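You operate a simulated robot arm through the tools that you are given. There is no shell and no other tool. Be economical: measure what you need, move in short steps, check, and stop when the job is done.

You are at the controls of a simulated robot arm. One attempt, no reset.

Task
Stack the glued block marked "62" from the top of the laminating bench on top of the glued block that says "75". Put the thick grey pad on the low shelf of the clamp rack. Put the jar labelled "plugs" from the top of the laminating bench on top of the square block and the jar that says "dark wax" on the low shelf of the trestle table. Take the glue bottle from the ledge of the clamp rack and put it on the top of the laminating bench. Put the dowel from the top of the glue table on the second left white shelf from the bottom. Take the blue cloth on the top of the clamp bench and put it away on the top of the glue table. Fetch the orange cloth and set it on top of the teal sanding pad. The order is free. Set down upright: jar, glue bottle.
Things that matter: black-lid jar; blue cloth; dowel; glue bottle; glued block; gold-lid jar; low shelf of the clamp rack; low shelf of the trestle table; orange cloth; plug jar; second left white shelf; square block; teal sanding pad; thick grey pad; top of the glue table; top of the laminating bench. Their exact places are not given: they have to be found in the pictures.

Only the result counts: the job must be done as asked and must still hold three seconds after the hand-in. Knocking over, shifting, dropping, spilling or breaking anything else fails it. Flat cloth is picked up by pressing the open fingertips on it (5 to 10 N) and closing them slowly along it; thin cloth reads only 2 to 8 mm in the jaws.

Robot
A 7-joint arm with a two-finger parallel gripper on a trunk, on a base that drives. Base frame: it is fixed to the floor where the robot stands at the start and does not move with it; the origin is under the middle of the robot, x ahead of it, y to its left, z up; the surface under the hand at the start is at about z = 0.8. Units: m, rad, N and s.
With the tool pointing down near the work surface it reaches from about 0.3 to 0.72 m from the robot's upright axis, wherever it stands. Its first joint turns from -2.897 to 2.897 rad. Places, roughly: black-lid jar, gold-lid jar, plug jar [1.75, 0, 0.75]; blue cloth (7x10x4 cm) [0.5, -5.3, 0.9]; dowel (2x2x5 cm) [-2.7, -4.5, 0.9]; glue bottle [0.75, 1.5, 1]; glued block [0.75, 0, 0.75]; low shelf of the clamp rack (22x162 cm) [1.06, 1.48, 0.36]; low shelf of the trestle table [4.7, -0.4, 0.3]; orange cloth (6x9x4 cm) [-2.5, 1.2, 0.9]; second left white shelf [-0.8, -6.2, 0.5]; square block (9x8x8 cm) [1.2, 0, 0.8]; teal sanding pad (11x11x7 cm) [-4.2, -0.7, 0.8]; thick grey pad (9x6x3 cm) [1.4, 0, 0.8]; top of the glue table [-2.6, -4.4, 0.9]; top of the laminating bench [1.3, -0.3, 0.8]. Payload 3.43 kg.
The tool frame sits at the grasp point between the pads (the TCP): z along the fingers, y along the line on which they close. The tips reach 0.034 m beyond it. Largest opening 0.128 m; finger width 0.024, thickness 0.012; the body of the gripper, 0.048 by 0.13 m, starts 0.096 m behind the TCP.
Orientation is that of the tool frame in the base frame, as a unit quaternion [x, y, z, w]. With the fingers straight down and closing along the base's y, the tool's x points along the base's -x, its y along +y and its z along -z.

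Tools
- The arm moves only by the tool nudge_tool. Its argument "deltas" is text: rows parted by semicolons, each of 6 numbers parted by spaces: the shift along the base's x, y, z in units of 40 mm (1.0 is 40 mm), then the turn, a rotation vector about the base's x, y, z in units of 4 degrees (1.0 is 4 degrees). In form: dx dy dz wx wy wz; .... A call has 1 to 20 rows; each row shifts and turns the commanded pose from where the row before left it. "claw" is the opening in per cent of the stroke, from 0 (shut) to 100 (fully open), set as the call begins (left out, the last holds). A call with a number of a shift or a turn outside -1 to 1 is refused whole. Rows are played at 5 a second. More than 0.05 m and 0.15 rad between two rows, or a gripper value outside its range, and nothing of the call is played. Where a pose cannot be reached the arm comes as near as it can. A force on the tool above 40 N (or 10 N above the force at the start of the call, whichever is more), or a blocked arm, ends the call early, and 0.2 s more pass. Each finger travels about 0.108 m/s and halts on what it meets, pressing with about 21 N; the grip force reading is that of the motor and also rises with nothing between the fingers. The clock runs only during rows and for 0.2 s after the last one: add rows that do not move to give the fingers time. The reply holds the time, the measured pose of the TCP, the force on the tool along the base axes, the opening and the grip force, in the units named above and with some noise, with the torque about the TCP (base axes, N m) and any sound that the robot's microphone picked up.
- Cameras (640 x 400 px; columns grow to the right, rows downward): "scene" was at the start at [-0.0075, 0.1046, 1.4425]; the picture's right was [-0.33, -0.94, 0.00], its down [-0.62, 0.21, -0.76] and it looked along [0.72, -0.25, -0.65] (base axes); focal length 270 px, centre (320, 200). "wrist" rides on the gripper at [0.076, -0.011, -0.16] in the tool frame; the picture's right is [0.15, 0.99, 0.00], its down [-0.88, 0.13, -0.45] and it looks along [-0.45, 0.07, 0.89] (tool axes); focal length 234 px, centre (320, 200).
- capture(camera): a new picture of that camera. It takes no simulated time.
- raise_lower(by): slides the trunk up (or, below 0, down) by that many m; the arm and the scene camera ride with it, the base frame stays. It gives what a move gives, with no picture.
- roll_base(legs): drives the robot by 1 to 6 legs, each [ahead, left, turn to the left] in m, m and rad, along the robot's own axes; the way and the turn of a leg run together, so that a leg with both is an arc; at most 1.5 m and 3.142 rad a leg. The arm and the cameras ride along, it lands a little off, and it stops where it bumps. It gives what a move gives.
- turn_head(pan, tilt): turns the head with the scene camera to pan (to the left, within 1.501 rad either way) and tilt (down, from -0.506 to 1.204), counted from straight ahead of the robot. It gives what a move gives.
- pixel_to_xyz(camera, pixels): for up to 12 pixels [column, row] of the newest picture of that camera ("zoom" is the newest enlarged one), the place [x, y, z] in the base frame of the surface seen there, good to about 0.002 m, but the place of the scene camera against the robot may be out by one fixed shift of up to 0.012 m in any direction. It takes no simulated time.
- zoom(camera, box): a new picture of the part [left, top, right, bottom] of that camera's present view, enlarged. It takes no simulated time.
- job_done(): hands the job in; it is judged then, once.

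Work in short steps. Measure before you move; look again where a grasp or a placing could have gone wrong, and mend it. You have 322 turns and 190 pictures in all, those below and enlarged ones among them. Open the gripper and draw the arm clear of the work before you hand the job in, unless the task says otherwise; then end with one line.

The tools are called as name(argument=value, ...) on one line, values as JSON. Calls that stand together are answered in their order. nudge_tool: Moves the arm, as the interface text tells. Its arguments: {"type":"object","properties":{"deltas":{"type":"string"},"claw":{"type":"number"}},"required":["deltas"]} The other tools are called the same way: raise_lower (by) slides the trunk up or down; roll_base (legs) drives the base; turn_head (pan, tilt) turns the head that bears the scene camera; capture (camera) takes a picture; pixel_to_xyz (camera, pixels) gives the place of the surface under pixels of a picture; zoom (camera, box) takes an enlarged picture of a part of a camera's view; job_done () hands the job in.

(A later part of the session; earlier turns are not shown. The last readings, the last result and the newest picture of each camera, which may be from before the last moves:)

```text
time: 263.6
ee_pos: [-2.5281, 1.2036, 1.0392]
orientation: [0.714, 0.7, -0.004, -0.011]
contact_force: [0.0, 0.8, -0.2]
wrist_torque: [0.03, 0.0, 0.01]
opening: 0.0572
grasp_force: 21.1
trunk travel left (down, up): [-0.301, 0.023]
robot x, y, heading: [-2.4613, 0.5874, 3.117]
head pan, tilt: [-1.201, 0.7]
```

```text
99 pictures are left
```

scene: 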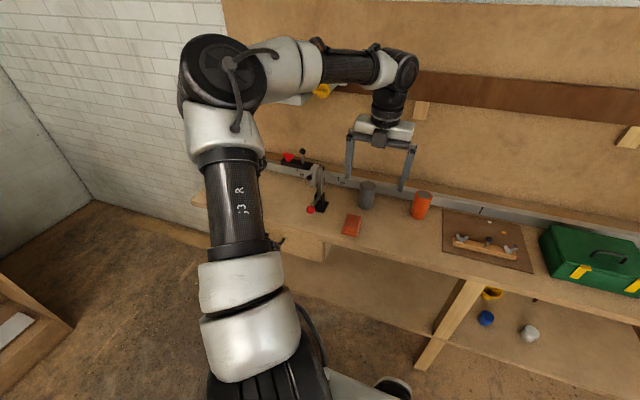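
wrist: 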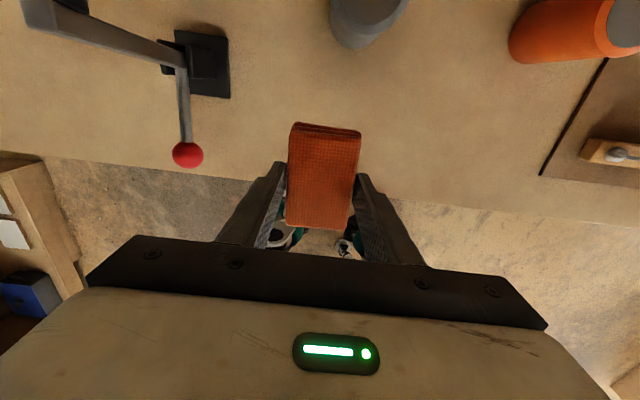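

Held. Retract and raise, then drive ahead 0.95 m and look at the far bench.

nudge_tool(deltas="0 0 0.9 0 0 0;0 -0.5 0.9 0 0 0;0 -0.9 0.6 0 0 0;0 -0.9 0 0 0 0;0 -0.9 0 0 0 0;0 0 0 0 0 0")

roll_base(legs=[[0.95, 0, 0.025]])

turn_head(pan=0.5, tilt=0.6)

capture(camera="scene")

```text
time: 264.9
ee_pos: [-2.5292, 1.0751, 1.1351]
orientation: [0.714, 0.701, -0.003, -0.011]
contact_force: [0.3, 0.4, 0.3]
wrist_torque: [-0.02, 0.02, 0.01]
opening: 0.0569
grasp_force: 21.4
trunk travel left (down, up): [-0.301, 0.023]
robot x, y, heading: [-2.4624, 0.5837, 3.11]
head pan, tilt: [-1.201, 0.7]
```

```text
time: 269.8
ee_pos: [-3.4662, 1.0932, 1.1339]
orientation: [0.709, 0.705, -0.004, -0.011]
contact_force: [0.0, -0.4, -0.8]
wrist_torque: [0.0, 0.02, 0.01]
opening: 0.0569
grasp_force: 21.2
trunk travel left (down, up): [-0.301, 0.023]
robot x, y, heading: [-3.3958, 0.6043, 3.132]
head pan, tilt: [-1.201, 0.7]
```

```text
time: 271.6
ee_pos: [-3.467, 1.0941, 1.1338]
orientation: [0.709, 0.705, -0.003, -0.011]
contact_force: [0.6, 0.1, -0.8]
wrist_torque: [0.01, 0.0, 0.05]
opening: 0.057
grasp_force: 20.9
trunk travel left (down, up): [-0.301, 0.023]
robot x, y, heading: [-3.3924, 0.6047, 3.127]
head pan, tilt: [0.499, 0.6]
```

```text
98 pictures are left
```

scene: 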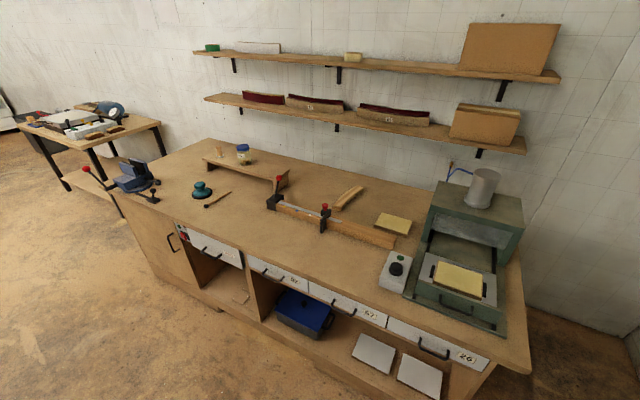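

Check where the white table's far edge is before driving left.

turn_head(pan=1.4, tilt=0.7)

pixel_to_xyz(camera="scene", pixels=[[202, 185], [202, 195], [193, 190], [213, 190], [130, 205], [530, 372], [180, 230], [155, 195], [210, 208], [285, 180], [210, 160]])

capture(camera="scene")

```text
time: 272.8
ee_pos: [-3.4657, 1.0931, 1.1342]
orientation: [0.709, 0.705, -0.003, -0.012]
contact_force: [-0.3, -0.2, -1.1]
wrist_torque: [0.04, -0.04, 0.0]
opening: 0.0571
grasp_force: 21.2
trunk travel left (down, up): [-0.301, 0.023]
robot x, y, heading: [-3.3941, 0.6056, 3.13]
head pan, tilt: [1.4, 0.7]
```

```text
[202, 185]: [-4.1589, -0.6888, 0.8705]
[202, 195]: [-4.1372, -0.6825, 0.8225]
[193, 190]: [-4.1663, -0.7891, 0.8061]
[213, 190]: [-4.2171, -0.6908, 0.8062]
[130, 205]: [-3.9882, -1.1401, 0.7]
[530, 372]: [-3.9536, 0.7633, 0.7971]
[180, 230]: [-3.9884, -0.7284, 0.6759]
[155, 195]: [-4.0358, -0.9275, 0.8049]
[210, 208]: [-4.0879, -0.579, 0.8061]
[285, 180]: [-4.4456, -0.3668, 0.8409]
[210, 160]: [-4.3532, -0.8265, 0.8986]
```

```text
97 pictures are left
```

scene: 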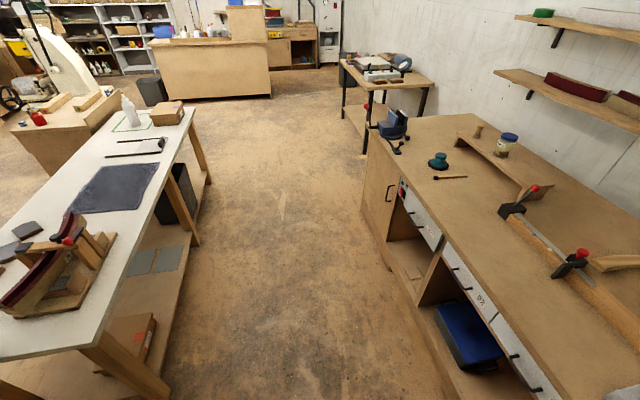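

The corridor is clear. Teal pad knob ≈(−4.16,−0.69,0.865). Drive left 1.28 m and ahead 0.1 m.

roll_base(legs=[[0.1, 0.0, 0.01], [0, 1.28, 0]])

nudge_tool(deltas="-0.9 -0.7 0 0 0 0;-0.9 -0.7 0 0 0 0;-0.9 -0.7 0 0 0 0;-0.9 -0.7 0 0 0 0;-0.9 -0.7 0 0 0 0;-0.9 -0.7 0 0 0 0;-0.9 -0.7 0 0 0 0;-0.9 -0.7 0 0 0 0;-0.9 -0.7 0 0 0 0;-0.9 -0.7 0 0 0 0;0 0 0 0 0 0")

capture(camera="wrist")

```text
time: 286.4
ee_pos: [-3.5729, -0.2247, 1.1346]
orientation: [0.707, 0.707, -0.004, -0.011]
contact_force: [-0.2, 0.6, -0.2]
wrist_torque: [0.01, 0.0, -0.01]
opening: 0.0568
grasp_force: 21.1
trunk travel left (down, up): [-0.301, 0.023]
robot x, y, heading: [-3.4977, -0.7179, 3.14]
head pan, tilt: [1.4, 0.7]
```

```text
time: 288.8
ee_pos: [-3.9314, -0.5033, 1.1355]
orientation: [0.707, 0.707, -0.004, -0.011]
contact_force: [-0.3, -0.1, -1.1]
wrist_torque: [0.03, 0.0, 0.01]
opening: 0.0572
grasp_force: 21.8
trunk travel left (down, up): [-0.301, 0.023]
robot x, y, heading: [-3.4969, -0.7131, 3.141]
head pan, tilt: [1.4, 0.7]
```

```text
96 pictures are left
```

wrist: 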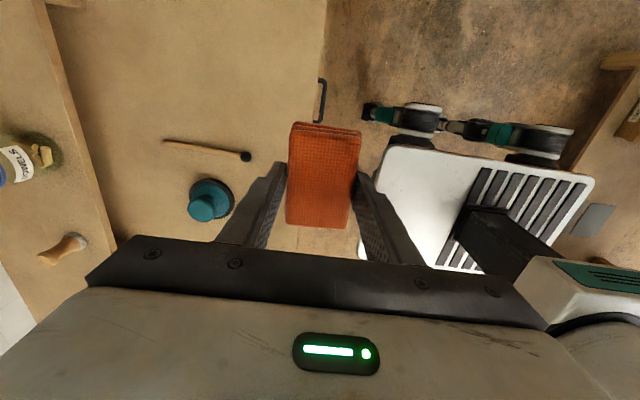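

Measure the teal pad's knob and base from the wrist view.

pixel_to_xyz(camera="wrist", pixels=[[201, 208], [190, 208], [213, 208], [201, 198], [200, 219], [205, 180], [232, 200], [222, 218], [195, 188], [247, 156], [60, 248]])

zoom(camera="wrist", box=[160, 150, 280, 240])

```text
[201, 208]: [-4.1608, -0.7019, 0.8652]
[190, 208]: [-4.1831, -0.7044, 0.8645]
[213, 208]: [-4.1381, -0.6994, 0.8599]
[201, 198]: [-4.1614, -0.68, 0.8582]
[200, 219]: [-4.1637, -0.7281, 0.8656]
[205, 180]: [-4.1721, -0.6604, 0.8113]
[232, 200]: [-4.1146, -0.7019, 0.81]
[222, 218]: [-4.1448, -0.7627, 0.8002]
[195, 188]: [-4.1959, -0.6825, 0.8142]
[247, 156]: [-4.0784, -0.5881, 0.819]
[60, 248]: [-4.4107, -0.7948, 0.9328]
```

```text
4.44 times, centred on (220, 195) of wrist
```

zoom: 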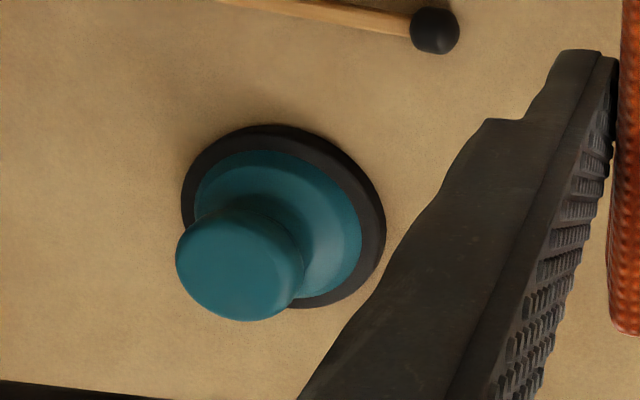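

Knob top z 0.8655, centre ≈(−4.163,−0.705). Move above and lower to 2 cm over.

nudge_tool(deltas="-0.83 -0.72 0 0 0 0;-0.83 -0.72 0 0 0 0;-0.83 -0.72 0 0 0 0;-0.83 -0.72 0 0 0 0;-0.83 -0.72 0 0 0 0;-0.83 -0.72 0 0 0 0;-0.82 -0.73 0 0 0 0;0 0 -0.9 0 0 0;0 0 -0.9 0 0 0;0 0 -0.9 0 0 0;0 0 -0.9 0 0 0;0 0 -0.9 0 0 0;0 0 -0.7 0 0 0;0 0 0 0 0 0")

capture(camera="wrist")

turn_head(pan=0.0, tilt=0.7)

capture(camera="scene")

```text
time: 291.8
ee_pos: [-4.1659, -0.706, 0.9269]
orientation: [0.707, 0.707, -0.004, -0.011]
contact_force: [-0.3, -0.5, -0.4]
wrist_torque: [0.01, 0.01, 0.01]
opening: 0.057
grasp_force: 21.3
trunk travel left (down, up): [-0.301, 0.023]
robot x, y, heading: [-3.4962, -0.7105, 3.136]
head pan, tilt: [1.4, 0.7]
```

```text
94 pictures are left
```

wrist: 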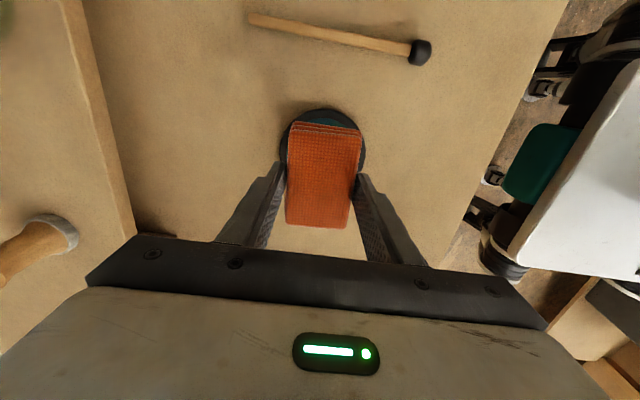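

```text
time: 293.3
ee_pos: [-4.166, -0.705, 0.9255]
orientation: [0.707, 0.708, -0.004, -0.012]
contact_force: [-0.1, 0.5, -1.1]
wrist_torque: [0.02, 0.0, -0.02]
opening: 0.0568
grasp_force: 21.0
trunk travel left (down, up): [-0.301, 0.023]
robot x, y, heading: [-3.5001, -0.7099, 3.132]
head pan, tilt: [0.0, 0.7]
```

```text
93 pictures are left
```

scene: 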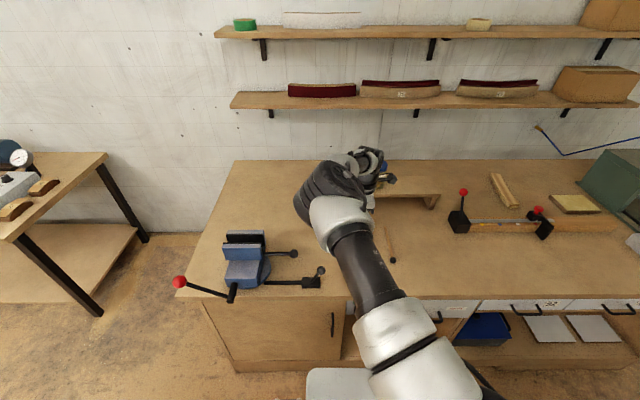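

Cloth is above the knob. Lower 20 mm in small steps.

nudge_tool(deltas="0.05 0 -0.25 0 0 0;0 0 -0.2 0 0 0;0 0 0 0 0 0")

nudge_tool(deltas="0 0 -0.06 0 0 0;0 0 0 0 0 0")

```text
time: 294.1
ee_pos: [-4.1638, -0.7061, 0.9085]
orientation: [0.707, 0.707, -0.004, -0.011]
contact_force: [-0.5, -0.4, 0.0]
wrist_torque: [0.02, -0.01, 0.01]
opening: 0.057
grasp_force: 21.0
trunk travel left (down, up): [-0.301, 0.023]
robot x, y, heading: [-3.4972, -0.7109, 3.135]
head pan, tilt: [0.0, 0.7]
```

```text
time: 294.7
ee_pos: [-4.1633, -0.7065, 0.9065]
orientation: [0.707, 0.707, -0.005, -0.011]
contact_force: [-0.4, 0.2, -0.2]
wrist_torque: [-0.04, 0.03, -0.01]
opening: 0.0571
grasp_force: 20.6
trunk travel left (down, up): [-0.301, 0.023]
robot x, y, heading: [-3.4964, -0.7123, 3.132]
head pan, tilt: [0.0, 0.7]
```

nudge_tool(deltas="0 0 -0.05 0 0 0;0 0 0 0 0 0")

nudge_tool(deltas="0 0 -0.04 0 0 0;0 0 0 0 0 0")

```text
time: 295.3
ee_pos: [-4.1623, -0.707, 0.9051]
orientation: [0.707, 0.707, -0.005, -0.012]
contact_force: [-0.7, 0.5, 8.1]
wrist_torque: [0.0, -0.18, 0.01]
opening: 0.057
grasp_force: 21.3
trunk travel left (down, up): [-0.301, 0.023]
robot x, y, heading: [-3.4981, -0.71, 3.136]
head pan, tilt: [0.0, 0.7]
```

```text
time: 295.9
ee_pos: [-4.1623, -0.7071, 0.9057]
orientation: [0.707, 0.707, -0.004, -0.012]
contact_force: [-1.6, 0.5, 21.5]
wrist_torque: [-0.02, -0.32, 0.02]
opening: 0.0571
grasp_force: 20.8
trunk travel left (down, up): [-0.301, 0.023]
robot x, y, heading: [-3.4982, -0.7133, 3.131]
head pan, tilt: [0.0, 0.7]
```

Firm contact (21 N). Ease up 2 mm, open and rise straight up.

nudge_tool(deltas="0 0 0.05 0 0 0;0 0 0 0 0 0")

nudge_tool(deltas="0 0 0 0 0 0;0 0 0 0 0 0;0 0 0 0 0 0;0 0 0.3 0 0 0;0 0 0.7 0 0 0;0 0 0.9 0 0 0;0 0 0.9 0 0 0;0 0 0.9 0 0 0;0 0 0 0 0 0", claw=100)

capture(camera="wrist")

```text
time: 296.5
ee_pos: [-4.1628, -0.7059, 0.9052]
orientation: [0.707, 0.707, -0.003, -0.012]
contact_force: [-4.3, 2.4, 12.8]
wrist_torque: [0.07, 0.0, 0.04]
opening: 0.0568
grasp_force: 20.6
trunk travel left (down, up): [-0.301, 0.023]
robot x, y, heading: [-3.4972, -0.7113, 3.133]
head pan, tilt: [0.0, 0.7]
```

```text
time: 298.5
ee_pos: [-4.1625, -0.7082, 1.0517]
orientation: [0.707, 0.707, -0.004, -0.011]
contact_force: [-0.3, 0.2, -0.1]
wrist_torque: [0.01, 0.03, 0.0]
opening: 0.1281
grasp_force: 0.1
trunk travel left (down, up): [-0.301, 0.023]
robot x, y, heading: [-3.5013, -0.7172, 3.135]
head pan, tilt: [0.0, 0.7]
```

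```text
92 pictures are left
```

wrist: 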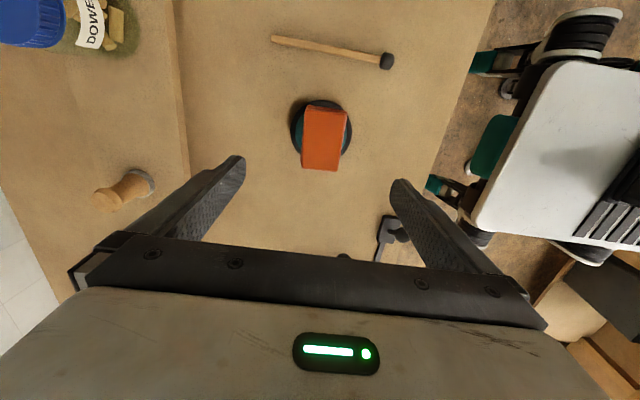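

Cloth sits on the pad. A zoom to check that it's stable and flat.

zoom(camera="wrist", box=[270, 80, 380, 190])

pixel_to_xyz(camera="wrist", pixels=[[310, 112], [342, 115], [305, 160], [336, 162], [323, 138]])

```text
3.64 times, centred on (325, 135) of wrist
```

zoom: 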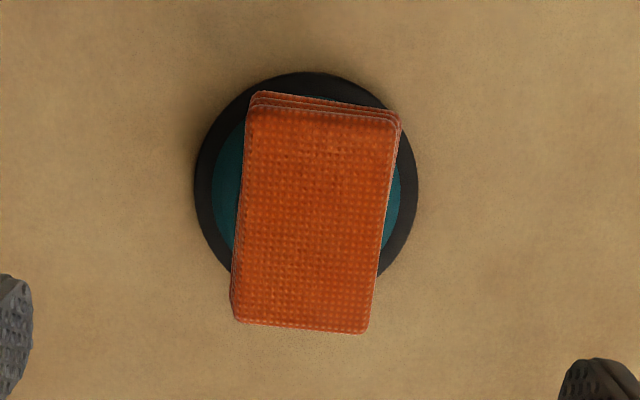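

```text
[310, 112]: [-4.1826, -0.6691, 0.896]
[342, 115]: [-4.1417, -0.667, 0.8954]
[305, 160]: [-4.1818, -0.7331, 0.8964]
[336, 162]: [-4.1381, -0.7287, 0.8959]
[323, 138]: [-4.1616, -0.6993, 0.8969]
```

Flat and centred. Retract the arm, then drive −y down the corridor and look for the glue table.

nudge_tool(deltas="0.9 0 0.5 0 0 0;0.9 0 0.5 0 0 0;0.9 0 0.5 0 0 0;0.9 0 0 0 0 0;0.9 0 0 0 0 0;0 0 0 0 0 0")

turn_head(pan=1.5, tilt=0.45)

capture(camera="scene")

pixel_to_xyz(camera="scene", pixels=[[320, 380], [200, 250], [150, 140], [250, 110], [270, 110], [150, 110], [350, 150], [240, 160], [60, 180], [110, 150], [400, 200], [300, 80]])

```text
time: 299.9
ee_pos: [-3.9832, -0.7056, 1.1127]
orientation: [0.707, 0.707, -0.003, -0.011]
contact_force: [-0.2, -0.4, 0.5]
wrist_torque: [0.01, 0.04, 0.03]
opening: 0.1279
grasp_force: 0.1
trunk travel left (down, up): [-0.301, 0.023]
robot x, y, heading: [-3.4991, -0.7144, 3.138]
head pan, tilt: [0.0, 0.7]
```

```text
time: 301.5
ee_pos: [-3.983, -0.7059, 1.112]
orientation: [0.707, 0.707, -0.004, -0.012]
contact_force: [-0.2, -0.1, -0.1]
wrist_torque: [0.0, 0.0, -0.02]
opening: 0.1278
grasp_force: 0.0
trunk travel left (down, up): [-0.301, 0.023]
robot x, y, heading: [-3.497, -0.7145, 3.14]
head pan, tilt: [1.499, 0.45]
```

```text
90 pictures are left
```

scene: 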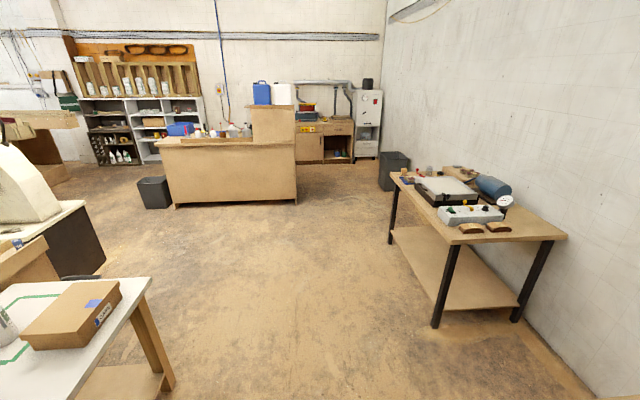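

```text
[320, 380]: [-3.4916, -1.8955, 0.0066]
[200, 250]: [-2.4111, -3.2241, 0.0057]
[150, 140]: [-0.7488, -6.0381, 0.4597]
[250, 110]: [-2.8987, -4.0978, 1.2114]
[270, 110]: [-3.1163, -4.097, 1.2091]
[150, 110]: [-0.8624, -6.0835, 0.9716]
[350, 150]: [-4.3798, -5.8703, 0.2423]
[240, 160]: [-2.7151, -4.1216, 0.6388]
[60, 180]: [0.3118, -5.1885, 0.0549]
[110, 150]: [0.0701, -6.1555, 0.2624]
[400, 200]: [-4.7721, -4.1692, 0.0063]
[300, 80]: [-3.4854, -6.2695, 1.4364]
```

Glue table front is at y≈−4.12, x −3.2…−1.9. Drive 2.5 m in −y and look.

roll_base(legs=[[0, 1.45, 0], [0, 1.05, 0]])

turn_head(pan=1.5, tilt=0.55)

capture(camera="scene")

```text
time: 325.5
ee_pos: [-3.9599, -3.2142, 1.1112]
orientation: [0.696, 0.718, -0.004, -0.012]
contact_force: [1.2, 0.4, 0.0]
wrist_torque: [-0.03, -0.01, 0.01]
opening: 0.1282
grasp_force: 0.0
trunk travel left (down, up): [-0.301, 0.023]
robot x, y, heading: [-3.4751, -3.204, -3.116]
head pan, tilt: [1.499, 0.45]
```

```text
time: 326.2
ee_pos: [-3.9601, -3.2135, 1.1105]
orientation: [0.697, 0.717, -0.004, -0.011]
contact_force: [-0.3, 0.0, -0.2]
wrist_torque: [0.04, 0.02, -0.03]
opening: 0.1278
grasp_force: 0.1
trunk travel left (down, up): [-0.301, 0.023]
robot x, y, heading: [-3.4765, -3.2039, -3.12]
head pan, tilt: [1.499, 0.55]
```

```text
89 pictures are left
```

scene: 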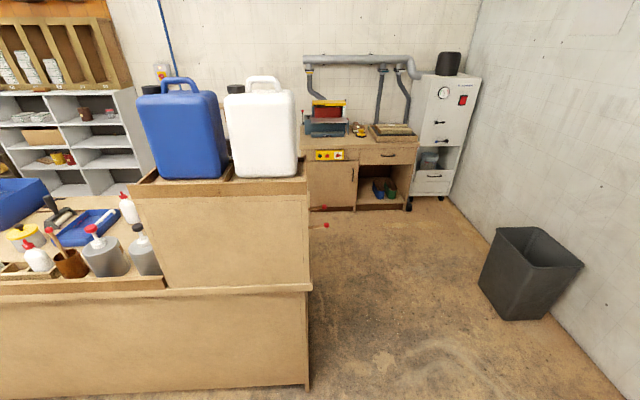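

Turn left to face −y and look at the whole glue table.

roll_base(legs=[[0, 0, 1.55], [0, 0.75, 0]])

turn_head(pan=0.3, tilt=0.6)

capture(camera="scene")

```text
time: 337.8
ee_pos: [-2.717, -3.6791, 1.1117]
orientation: [-0.013, 1.0, -0.01, -0.006]
contact_force: [-0.2, -0.7, -0.7]
wrist_torque: [0.02, 0.0, -0.03]
opening: 0.128
grasp_force: 0.0
trunk travel left (down, up): [-0.301, 0.023]
robot x, y, heading: [-2.7244, -3.189, -1.553]
head pan, tilt: [1.499, 0.55]
```

```text
time: 339.1
ee_pos: [-2.717, -3.6777, 1.1111]
orientation: [-0.012, 1.0, -0.011, -0.006]
contact_force: [0.8, -0.2, -0.2]
wrist_torque: [-0.01, -0.01, -0.01]
opening: 0.1281
grasp_force: 0.0
trunk travel left (down, up): [-0.301, 0.023]
robot x, y, heading: [-2.7224, -3.1938, -1.553]
head pan, tilt: [0.3, 0.6]
```

```text
88 pictures are left
```

scene: 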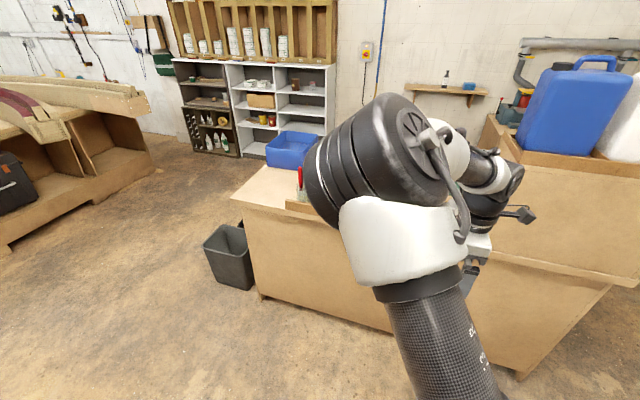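

The arm hides the table. I raise the tool, shift 0.35 m left (+x, away from the jugs), move ahead 0.3 m and view with the wrist camera.

nudge_tool(deltas="0 0.3 0.9 0 0 0;0 0.3 0.9 0 0 0;0 0.3 0.9 0 0 0;0 0.3 0.9 0 0 0;0 0 0 0 0 0")

roll_base(legs=[[0, 0.35, -0.015], [0.3, 0, 0]])

capture(camera="wrist")

turn_head(pan=-0.5, tilt=0.7)

capture(camera="scene")

```text
time: 340.4
ee_pos: [-2.717, -3.6303, 1.2559]
orientation: [-0.012, 1.0, -0.011, -0.004]
contact_force: [0.4, -0.5, 0.1]
wrist_torque: [0.01, -0.01, -0.05]
opening: 0.1278
grasp_force: 0.1
trunk travel left (down, up): [-0.301, 0.023]
robot x, y, heading: [-2.7232, -3.1971, -1.559]
head pan, tilt: [0.3, 0.6]
```

```text
time: 345.8
ee_pos: [-2.3875, -3.928, 1.2559]
orientation: [-0.004, 1.0, -0.01, -0.005]
contact_force: [0.7, 0.0, -0.8]
wrist_torque: [0.03, 0.0, 0.0]
opening: 0.128
grasp_force: 0.2
trunk travel left (down, up): [-0.301, 0.023]
robot x, y, heading: [-2.3839, -3.4906, -1.57]
head pan, tilt: [0.3, 0.6]
```

```text
87 pictures are left
```

wrist: 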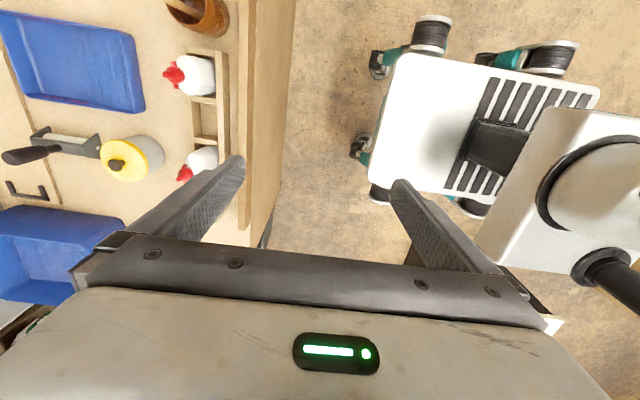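

```text
time: 346.9
ee_pos: [-2.388, -3.9258, 1.2554]
orientation: [-0.005, 1.0, -0.011, -0.004]
contact_force: [0.0, -0.8, 0.5]
wrist_torque: [0.01, 0.01, -0.02]
opening: 0.1282
grasp_force: 0.0
trunk travel left (down, up): [-0.301, 0.023]
robot x, y, heading: [-2.3902, -3.4914, -1.571]
head pan, tilt: [-0.499, 0.7]
```

```text
86 pictures are left
```

scene: 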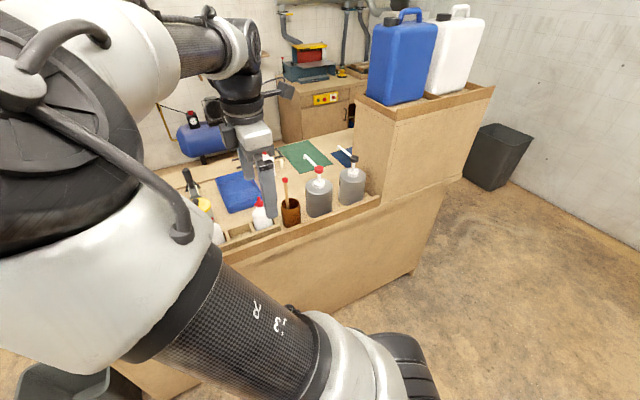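

The dowel is likely past the bottle rail, better reached from the −y side. Drive east 1.4 m around the table end and look.

roll_base(legs=[[-0.1, 0, 0], [0, 1.45, 0]])

turn_head(pan=0.25, tilt=0.55)

capture(camera="scene")

turn_head(pan=-0.75, tilt=0.55)

capture(camera="scene")

```text
time: 353.8
ee_pos: [-1.8719, -3.8263, 1.256]
orientation: [-0.012, 1.0, -0.01, -0.006]
contact_force: [0.6, 0.7, 0.4]
wrist_torque: [-0.03, -0.04, 0.0]
opening: 0.1279
grasp_force: 0.1
trunk travel left (down, up): [-0.301, 0.023]
robot x, y, heading: [-1.8793, -3.3898, -1.553]
head pan, tilt: [-0.499, 0.7]
stopped in leg 2: the robot was blocked; the commanded pose is now the measured one
```

```text
time: 354.9
ee_pos: [-1.8728, -3.8273, 1.2555]
orientation: [-0.012, 1.0, -0.011, -0.005]
contact_force: [-0.2, -0.3, -0.6]
wrist_torque: [0.0, -0.02, 0.01]
opening: 0.128
grasp_force: 0.0
trunk travel left (down, up): [-0.301, 0.023]
robot x, y, heading: [-1.8784, -3.3912, -1.555]
head pan, tilt: [0.25, 0.55]
```

```text
85 pictures are left
```

scene: 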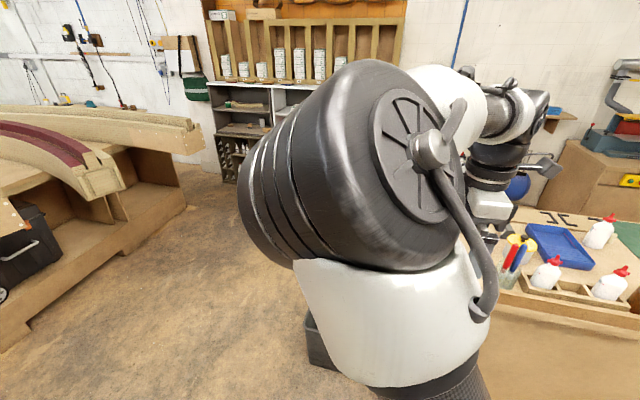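

```text
time: 356.2
ee_pos: [-1.872, -3.8266, 1.2561]
orientation: [-0.012, 1.0, -0.011, -0.005]
contact_force: [0.4, -0.4, 0.7]
wrist_torque: [-0.02, 0.01, 0.0]
opening: 0.1279
grasp_force: 0.0
trunk travel left (down, up): [-0.301, 0.023]
robot x, y, heading: [-1.8798, -3.3883, -1.552]
head pan, tilt: [-0.75, 0.55]
```

```text
84 pictures are left
```

scene: 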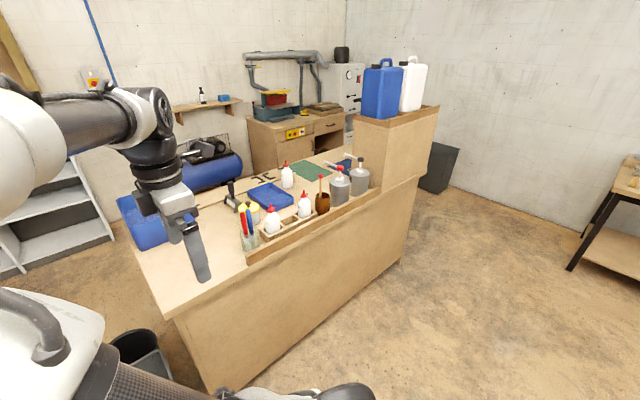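

The base stopped against something on the left. Look left and down.

turn_head(pan=1.3, tilt=0.8)

capture(camera="scene")

```text
time: 358.2
ee_pos: [-1.8716, -3.8272, 1.2558]
orientation: [-0.012, 1.0, -0.01, -0.006]
contact_force: [-0.1, 0.3, -0.8]
wrist_torque: [-0.01, 0.01, -0.03]
opening: 0.1279
grasp_force: 0.0
trunk travel left (down, up): [-0.301, 0.023]
robot x, y, heading: [-1.8781, -3.3887, -1.554]
head pan, tilt: [1.3, 0.799]
```

```text
83 pictures are left
```

scene: 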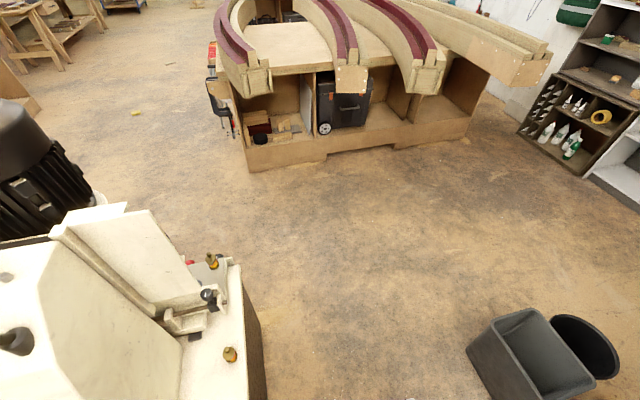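

I touched the bandsaw cabinet at left. Measure it, the bins and the open lane.

pixel_to_xyz(camera="scene", pixels=[[235, 265], [262, 395], [210, 400], [470, 350], [500, 395], [520, 315], [560, 320], [618, 365], [250, 165], [470, 135], [350, 80], [350, 280]])

```text
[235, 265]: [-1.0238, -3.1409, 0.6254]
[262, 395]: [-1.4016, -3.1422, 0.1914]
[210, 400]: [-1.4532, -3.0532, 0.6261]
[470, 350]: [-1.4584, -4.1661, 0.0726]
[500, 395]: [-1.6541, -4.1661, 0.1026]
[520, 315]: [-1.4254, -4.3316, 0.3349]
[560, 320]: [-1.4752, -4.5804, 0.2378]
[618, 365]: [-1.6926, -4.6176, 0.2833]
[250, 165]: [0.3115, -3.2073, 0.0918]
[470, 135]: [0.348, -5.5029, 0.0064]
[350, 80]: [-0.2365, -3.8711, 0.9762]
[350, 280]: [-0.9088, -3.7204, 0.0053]
```

Lane is y −3.14…−4.17 at x>−1.7. I move ahead to y≈−3.65, then left to x≈−0.88, then ahead to y≈−5.0.

roll_base(legs=[[0, -0.05, -0.015], [0.27, 0, 0], [0, 1.05, 0], [1.3, 0, 0]])

turn_head(pan=0.4, tilt=0.75)

capture(camera="scene")

```text
time: 377.0
ee_pos: [-0.906, -5.427, 1.2551]
orientation: [0.0, 1.0, -0.009, -0.005]
contact_force: [-0.9, -0.8, -0.5]
wrist_torque: [0.0, 0.01, 0.02]
opening: 0.1281
grasp_force: 0.2
trunk travel left (down, up): [-0.301, 0.023]
robot x, y, heading: [-0.9032, -4.9892, -1.584]
head pan, tilt: [1.3, 0.799]
```

```text
time: 378.2
ee_pos: [-0.9071, -5.4273, 1.2552]
orientation: [0.001, 1.0, -0.011, -0.006]
contact_force: [0.2, -0.1, 0.7]
wrist_torque: [0.0, -0.01, -0.06]
opening: 0.1282
grasp_force: 0.1
trunk travel left (down, up): [-0.301, 0.023]
robot x, y, heading: [-0.9009, -4.9881, -1.583]
head pan, tilt: [0.4, 0.75]
```

```text
82 pictures are left
```

scene: 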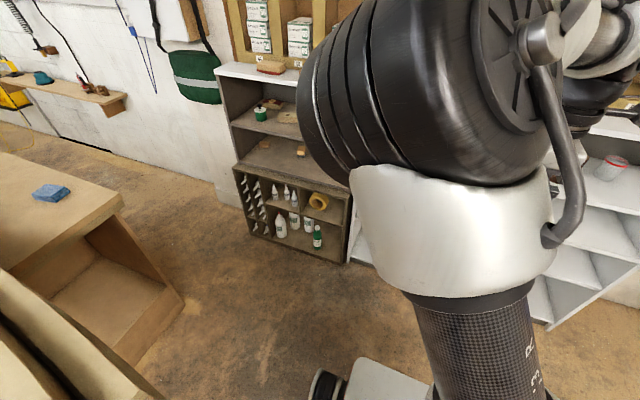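

The blue cloth is at (50,193) on the clamp bench. Measure.

pixel_to_xyz(camera="scene", pixels=[[50, 190], [36, 195], [65, 190], [50, 200], [120, 205], [60, 245], [20, 165], [180, 300], [250, 250], [60, 290], [350, 260]])

zoom(camera="scene", box=[0, 140, 140, 260])

```text
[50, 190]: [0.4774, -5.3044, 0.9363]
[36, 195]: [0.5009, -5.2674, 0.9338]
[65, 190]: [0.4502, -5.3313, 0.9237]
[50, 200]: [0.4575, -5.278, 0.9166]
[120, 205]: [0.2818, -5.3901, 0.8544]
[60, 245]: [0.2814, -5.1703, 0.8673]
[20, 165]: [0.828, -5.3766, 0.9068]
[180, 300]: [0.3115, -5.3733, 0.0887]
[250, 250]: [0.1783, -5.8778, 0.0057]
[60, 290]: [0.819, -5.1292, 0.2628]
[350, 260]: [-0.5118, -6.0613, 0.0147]
```

```text
3.33 times, centred on (70, 200) of scene
```

zoom: 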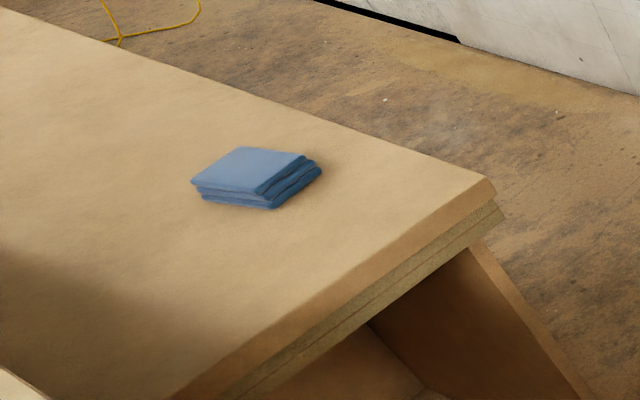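

Blue cloth: folded stack ≈(0.475,−5.30), bench z≈0.90, edge x≈0.28. Drive ahead 0.27 m and left 0.78 m, then swing the arm over.

roll_base(legs=[[0.27, 0, 0.012], [0, 0.75, 0]])

turn_head(pan=1.2, tilt=0.8)

capture(camera="scene")

```text
time: 387.4
ee_pos: [-0.1423, -5.6888, 1.2559]
orientation: [-0.01, 1.0, -0.011, -0.006]
contact_force: [0.3, -0.4, -0.8]
wrist_torque: [0.01, 0.0, 0.0]
opening: 0.128
grasp_force: 0.0
trunk travel left (down, up): [-0.301, 0.023]
robot x, y, heading: [-0.1435, -5.251, -1.562]
head pan, tilt: [0.4, 0.75]
```

```text
time: 388.5
ee_pos: [-0.1421, -5.6889, 1.2555]
orientation: [-0.01, 1.0, -0.011, -0.006]
contact_force: [0.6, 0.3, 0.1]
wrist_torque: [-0.04, 0.0, 0.03]
opening: 0.128
grasp_force: 0.1
trunk travel left (down, up): [-0.301, 0.023]
robot x, y, heading: [-0.1447, -5.2487, -1.559]
head pan, tilt: [1.201, 0.799]
```

```text
80 pictures are left
```

scene: 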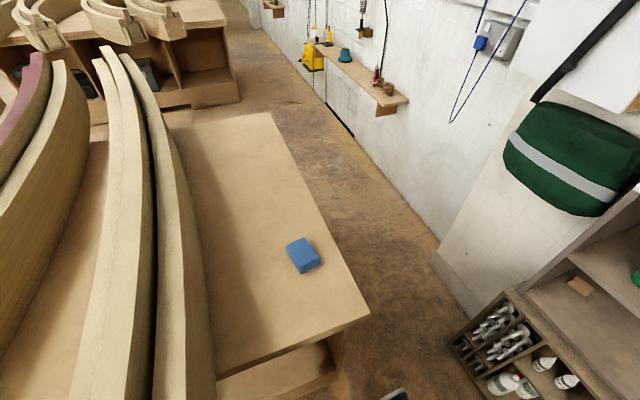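

Measure cloth corners and the near curved form's height.

pixel_to_xyz(camera="scene", pixels=[[289, 244], [306, 239], [318, 261], [302, 268], [303, 253], [200, 340], [190, 300], [365, 312], [270, 260], [165, 150], [150, 250]])

zoom(camera="scene", box=[260, 210, 350, 290])

```text
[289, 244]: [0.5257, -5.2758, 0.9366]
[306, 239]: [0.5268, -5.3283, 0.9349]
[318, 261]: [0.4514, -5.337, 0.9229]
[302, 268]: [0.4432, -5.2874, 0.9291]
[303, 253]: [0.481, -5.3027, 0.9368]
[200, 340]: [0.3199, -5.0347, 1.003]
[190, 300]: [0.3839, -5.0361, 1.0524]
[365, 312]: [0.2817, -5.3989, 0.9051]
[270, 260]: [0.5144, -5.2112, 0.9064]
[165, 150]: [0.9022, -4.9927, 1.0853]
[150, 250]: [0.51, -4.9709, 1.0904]
```

```text
5.00 times, centred on (305, 250) of scene
```

zoom: 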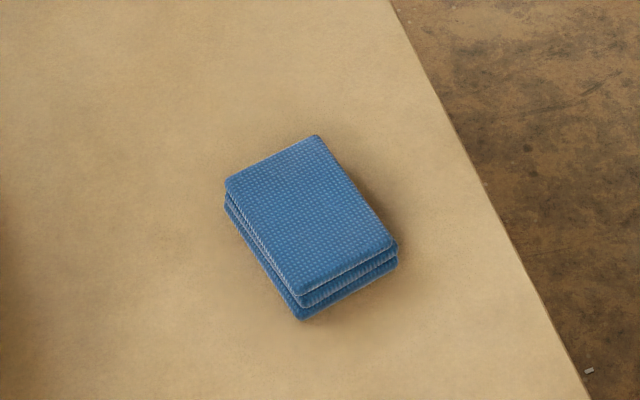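

Cloth centre ≈(0.492,−5.306), long axis along x, yaw ≈7°. Swing the tool over it with a +7° turn.

nudge_tool(deltas="0.93 0.56 0 0 0 0.2;0.93 0.56 0 0 0 0.2;0.93 0.56 0 0 0 0.2;0.93 0.56 0 0 0 0.2;0.93 0.56 0 0 0 0.2;0.93 0.56 0 0 0 0.2;0.93 0.56 0 0 0 0.2;0.93 0.56 0 0 0 0.2;0.93 0.56 0 0 0 0.1;0.93 0.56 0 0 0 0;0.93 0.56 0 0 0 0;0.93 0.56 0 0 0 0;0.93 0.56 0 0 0 0;0.93 0.56 0 0 0 0;0.93 0.56 0 0 0 0;0.93 0.56 0 0 0 0;0.97 0.62 0 0 0 0;0 0 -0.9 0 0 0;0 0 -0.9 0 0 0;0 0 0 0 0 0")

capture(camera="wrist")

```text
time: 390.5
ee_pos: [0.141, -5.5476, 1.2605]
orientation: [0.017, 1.0, -0.003, 0.006]
contact_force: [-0.5, 0.0, 0.2]
wrist_torque: [0.0, 0.02, 0.04]
opening: 0.128
grasp_force: 0.1
trunk travel left (down, up): [-0.301, 0.023]
robot x, y, heading: [-0.1457, -5.2522, -1.558]
head pan, tilt: [1.201, 0.799]
stopped in row 9: the arm was blocked; the commanded pose is now the measured one
```

```text
78 pictures are left
```

wrist: 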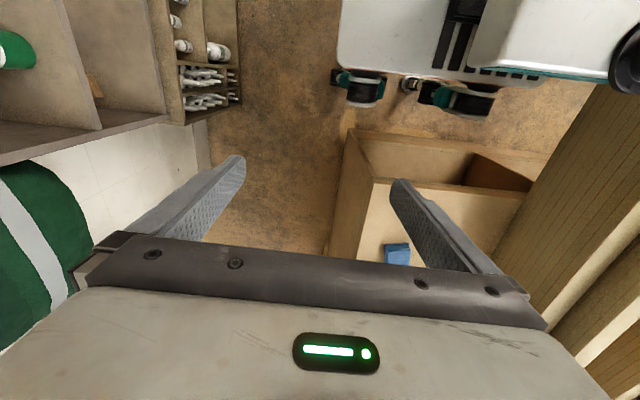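

The arm's left swing is blocked (likely against its own head mast). I turn the base left 0.8 rad instead so the arm faces the bench.

roll_base(legs=[[0, 0, 0.8]])

capture(camera="wrist")

turn_head(pan=0.5, tilt=0.8)

capture(camera="scene")

```text
time: 393.0
ee_pos: [0.2651, -5.2548, 1.2602]
orientation: [-0.37, 0.929, -0.001, 0.007]
contact_force: [0.3, -0.3, 0.8]
wrist_torque: [-0.02, 0.01, 0.0]
opening: 0.1282
grasp_force: 0.1
trunk travel left (down, up): [-0.301, 0.023]
robot x, y, heading: [-0.1438, -5.2509, -0.768]
head pan, tilt: [1.201, 0.799]
```

```text
77 pictures are left
```

wrist: 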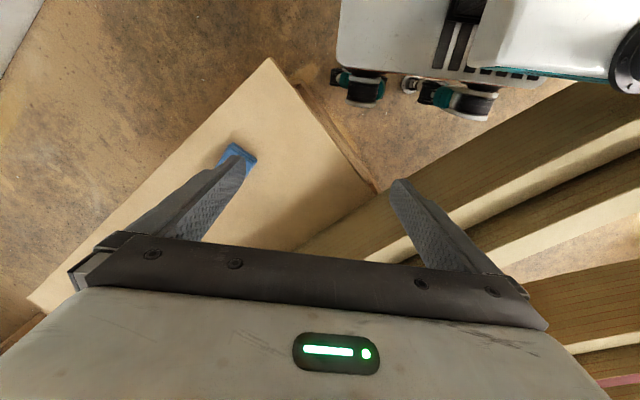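

```text
time: 394.1
ee_pos: [0.2653, -5.2551, 1.2591]
orientation: [-0.371, 0.929, -0.001, 0.007]
contact_force: [-0.1, 0.8, -0.4]
wrist_torque: [-0.01, 0.02, -0.01]
opening: 0.1281
grasp_force: 0.1
trunk travel left (down, up): [-0.301, 0.023]
robot x, y, heading: [-0.1501, -5.2527, -0.767]
head pan, tilt: [0.499, 0.799]
```

```text
76 pictures are left
```

scene: 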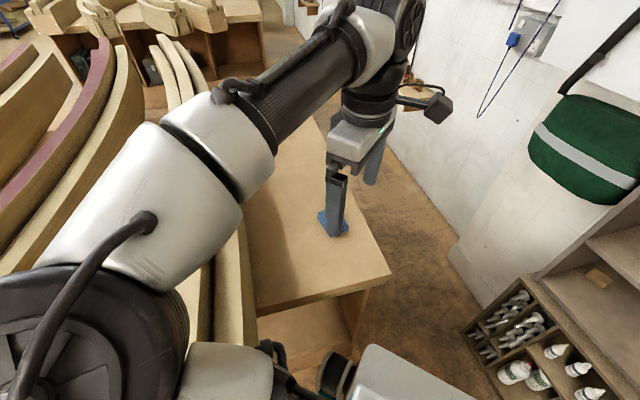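

Move to over the cloth, turning −36.5°, in the clear height.

nudge_tool(deltas="0.57 -0.127 0 0 0 -0.91;0.57 -0.127 0 0 0 -0.91;0.57 -0.127 0 0 0 -0.91;0.57 -0.127 0 0 0 -0.91;0.57 -0.127 0 0 0 -0.91;0.57 -0.127 0 0 0 -0.91;0.57 -0.127 0 0 0 -0.91;0.57 -0.127 0 0 0 -0.91;0.57 -0.127 0 0 0 -0.91;0.57 -0.127 0 0 0 -0.91;0 0 -0.9 0 0 0;0 0 -0.9 0 0 0;0 0 -0.9 0 0 0;0 0 0 0 0 0")

capture(camera="wrist")

```text
time: 397.1
ee_pos: [0.4937, -5.3073, 1.1513]
orientation: [-0.063, 0.998, -0.003, 0.006]
contact_force: [0.3, 0.2, -0.5]
wrist_torque: [0.0, 0.0, 0.01]
opening: 0.128
grasp_force: 0.0
trunk travel left (down, up): [-0.301, 0.023]
robot x, y, heading: [-0.144, -5.2499, -0.766]
head pan, tilt: [0.499, 0.799]
```

```text
75 pictures are left
```

wrist: 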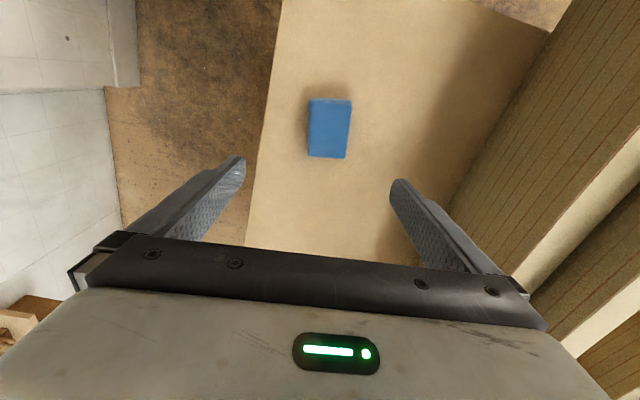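

pixel_to_xyz(camera="wrist", pixels=[[310, 101], [350, 102], [309, 154], [345, 157], [329, 128], [280, 130], [380, 130]])

```text
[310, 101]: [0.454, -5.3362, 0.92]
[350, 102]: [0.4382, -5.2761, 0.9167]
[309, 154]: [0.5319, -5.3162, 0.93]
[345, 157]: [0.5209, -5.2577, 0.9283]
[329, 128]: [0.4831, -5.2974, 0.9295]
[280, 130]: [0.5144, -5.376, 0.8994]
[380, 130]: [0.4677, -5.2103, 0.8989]
```

Refine: centre (0.486,−5.297), yaw ≈13°. Correct, go down to z≈0.94 and close.

nudge_tool(deltas="-0.19 0.26 -0.9 0 0 0.8;0 0 -0.9 0 0 0.7;0 0 -0.9 0 0 0;0 0 -0.9 0 0 0;0 0 -0.9 0 0 0;0 0 -0.7 0 0 0;0 0 -0.1 0 0 0;0 0 0 0 0 0")

nudge_tool(deltas="0 0 0 0 0 0;0 0 0 0 0 0;0 0 0 0 0 0;0 0 0 0 0 0;0 0 0 0 0 0", claw=0)

nudge_tool(deltas="0 0 0.4 0 0 0;0 0 0.8 0 0 0;0 0 0.9 0 0 0;0 0 0.9 0 0 0;0 0 0.9 0 0 0;0 0 0.9 0 0 0;0 0 0.9 0 0 0;0 0 0.9 0 0 0;0 0 0 0 0 0")

capture(camera="wrist")

```text
time: 398.9
ee_pos: [0.4855, -5.2954, 0.9399]
orientation: [-0.115, 0.993, -0.003, 0.007]
contact_force: [1.0, -0.9, 0.5]
wrist_torque: [0.04, 0.03, 0.01]
opening: 0.1279
grasp_force: 0.1
trunk travel left (down, up): [-0.301, 0.023]
robot x, y, heading: [-0.1455, -5.2495, -0.768]
head pan, tilt: [0.499, 0.799]
```

```text
time: 400.1
ee_pos: [0.4853, -5.2954, 0.9401]
orientation: [-0.114, 0.993, -0.004, 0.007]
contact_force: [-1.0, 0.1, -0.1]
wrist_torque: [-0.01, 0.0, 0.0]
opening: 0.0671
grasp_force: 21.0
trunk travel left (down, up): [-0.301, 0.023]
robot x, y, heading: [-0.1474, -5.2527, -0.766]
head pan, tilt: [0.499, 0.799]
```

```text
time: 402.1
ee_pos: [0.4847, -5.2958, 1.2036]
orientation: [-0.114, 0.993, -0.004, 0.007]
contact_force: [0.0, 0.5, -0.8]
wrist_torque: [0.02, -0.04, 0.0]
opening: 0.067
grasp_force: 21.1
trunk travel left (down, up): [-0.301, 0.023]
robot x, y, heading: [-0.145, -5.2524, -0.767]
head pan, tilt: [0.499, 0.799]
```

```text
74 pictures are left
```

wrist: 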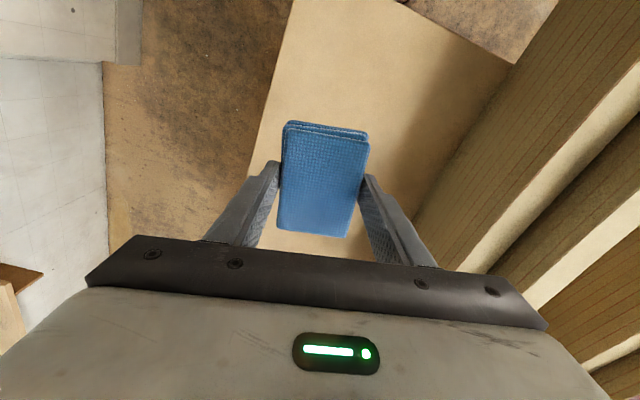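

Cloth held. Retract, then turn right to face −x and look along the lane between glue table and shelves.

nudge_tool(deltas="-0.9 0 0.2 0 0 0;-0.9 0 0.2 0 0 0;-0.9 0 0.2 0 0 0;-0.9 0 0.2 0 0 0;0 0 0 0 0 0")

roll_base(legs=[[0, 0, -2.375]])

turn_head(pan=-0.35, tilt=0.5)

capture(camera="scene")

```text
time: 403.3
ee_pos: [0.3376, -5.2945, 1.2341]
orientation: [-0.114, 0.993, -0.003, 0.007]
contact_force: [-0.5, 0.1, -1.3]
wrist_torque: [-0.01, -0.02, 0.01]
opening: 0.0673
grasp_force: 21.6
trunk travel left (down, up): [-0.301, 0.023]
robot x, y, heading: [-0.146, -5.2562, -0.767]
head pan, tilt: [0.499, 0.799]
```

```text
time: 409.6
ee_pos: [-0.5384, -5.5396, 1.2342]
orientation: [0.889, 0.457, -0.007, -0.001]
contact_force: [-1.0, -0.7, 0.1]
wrist_torque: [-0.01, -0.01, 0.0]
opening: 0.0672
grasp_force: 21.0
trunk travel left (down, up): [-0.301, 0.023]
robot x, y, heading: [-0.1464, -5.2502, 3.099]
head pan, tilt: [0.499, 0.799]
```

```text
time: 410.8
ee_pos: [-0.5383, -5.5405, 1.2353]
orientation: [0.889, 0.457, -0.007, -0.001]
contact_force: [-0.9, 0.6, -1.0]
wrist_torque: [-0.01, 0.01, -0.02]
opening: 0.0671
grasp_force: 21.6
trunk travel left (down, up): [-0.301, 0.023]
robot x, y, heading: [-0.1454, -5.2521, 3.092]
head pan, tilt: [-0.351, 0.499]
```

```text
73 pictures are left
```

scene: 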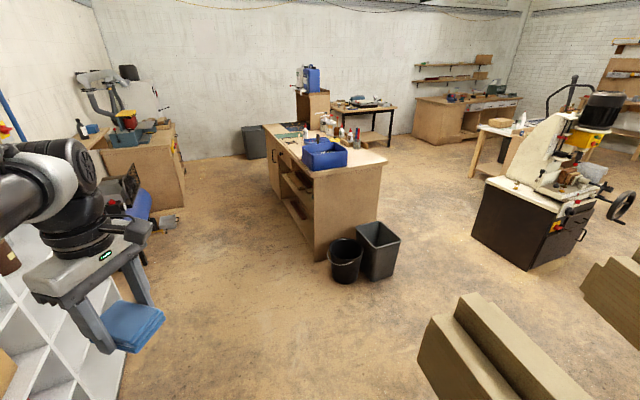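

The lane is clear. Measure the glue table's corner points and compressor.

pixel_to_xyz(camera="scene", pixels=[[313, 178], [265, 127], [385, 160], [316, 255], [150, 225], [175, 205], [340, 280], [325, 150], [290, 130]])

zoom(camera="scene", box=[250, 90, 400, 190])

```text
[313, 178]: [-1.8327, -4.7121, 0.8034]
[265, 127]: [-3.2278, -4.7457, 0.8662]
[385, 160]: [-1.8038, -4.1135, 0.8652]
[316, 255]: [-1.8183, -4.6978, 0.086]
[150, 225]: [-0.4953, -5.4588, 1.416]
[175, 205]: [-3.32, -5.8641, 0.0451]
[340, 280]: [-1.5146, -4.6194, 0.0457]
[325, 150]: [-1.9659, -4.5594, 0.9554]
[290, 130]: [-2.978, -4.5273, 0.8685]
```

```text
4.00 times, centred on (325, 140) of scene
```

zoom: 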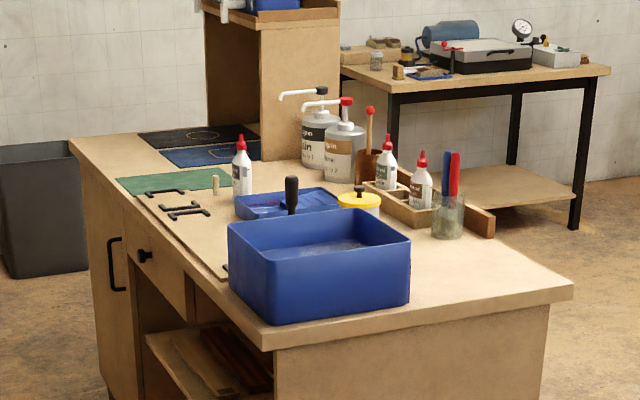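

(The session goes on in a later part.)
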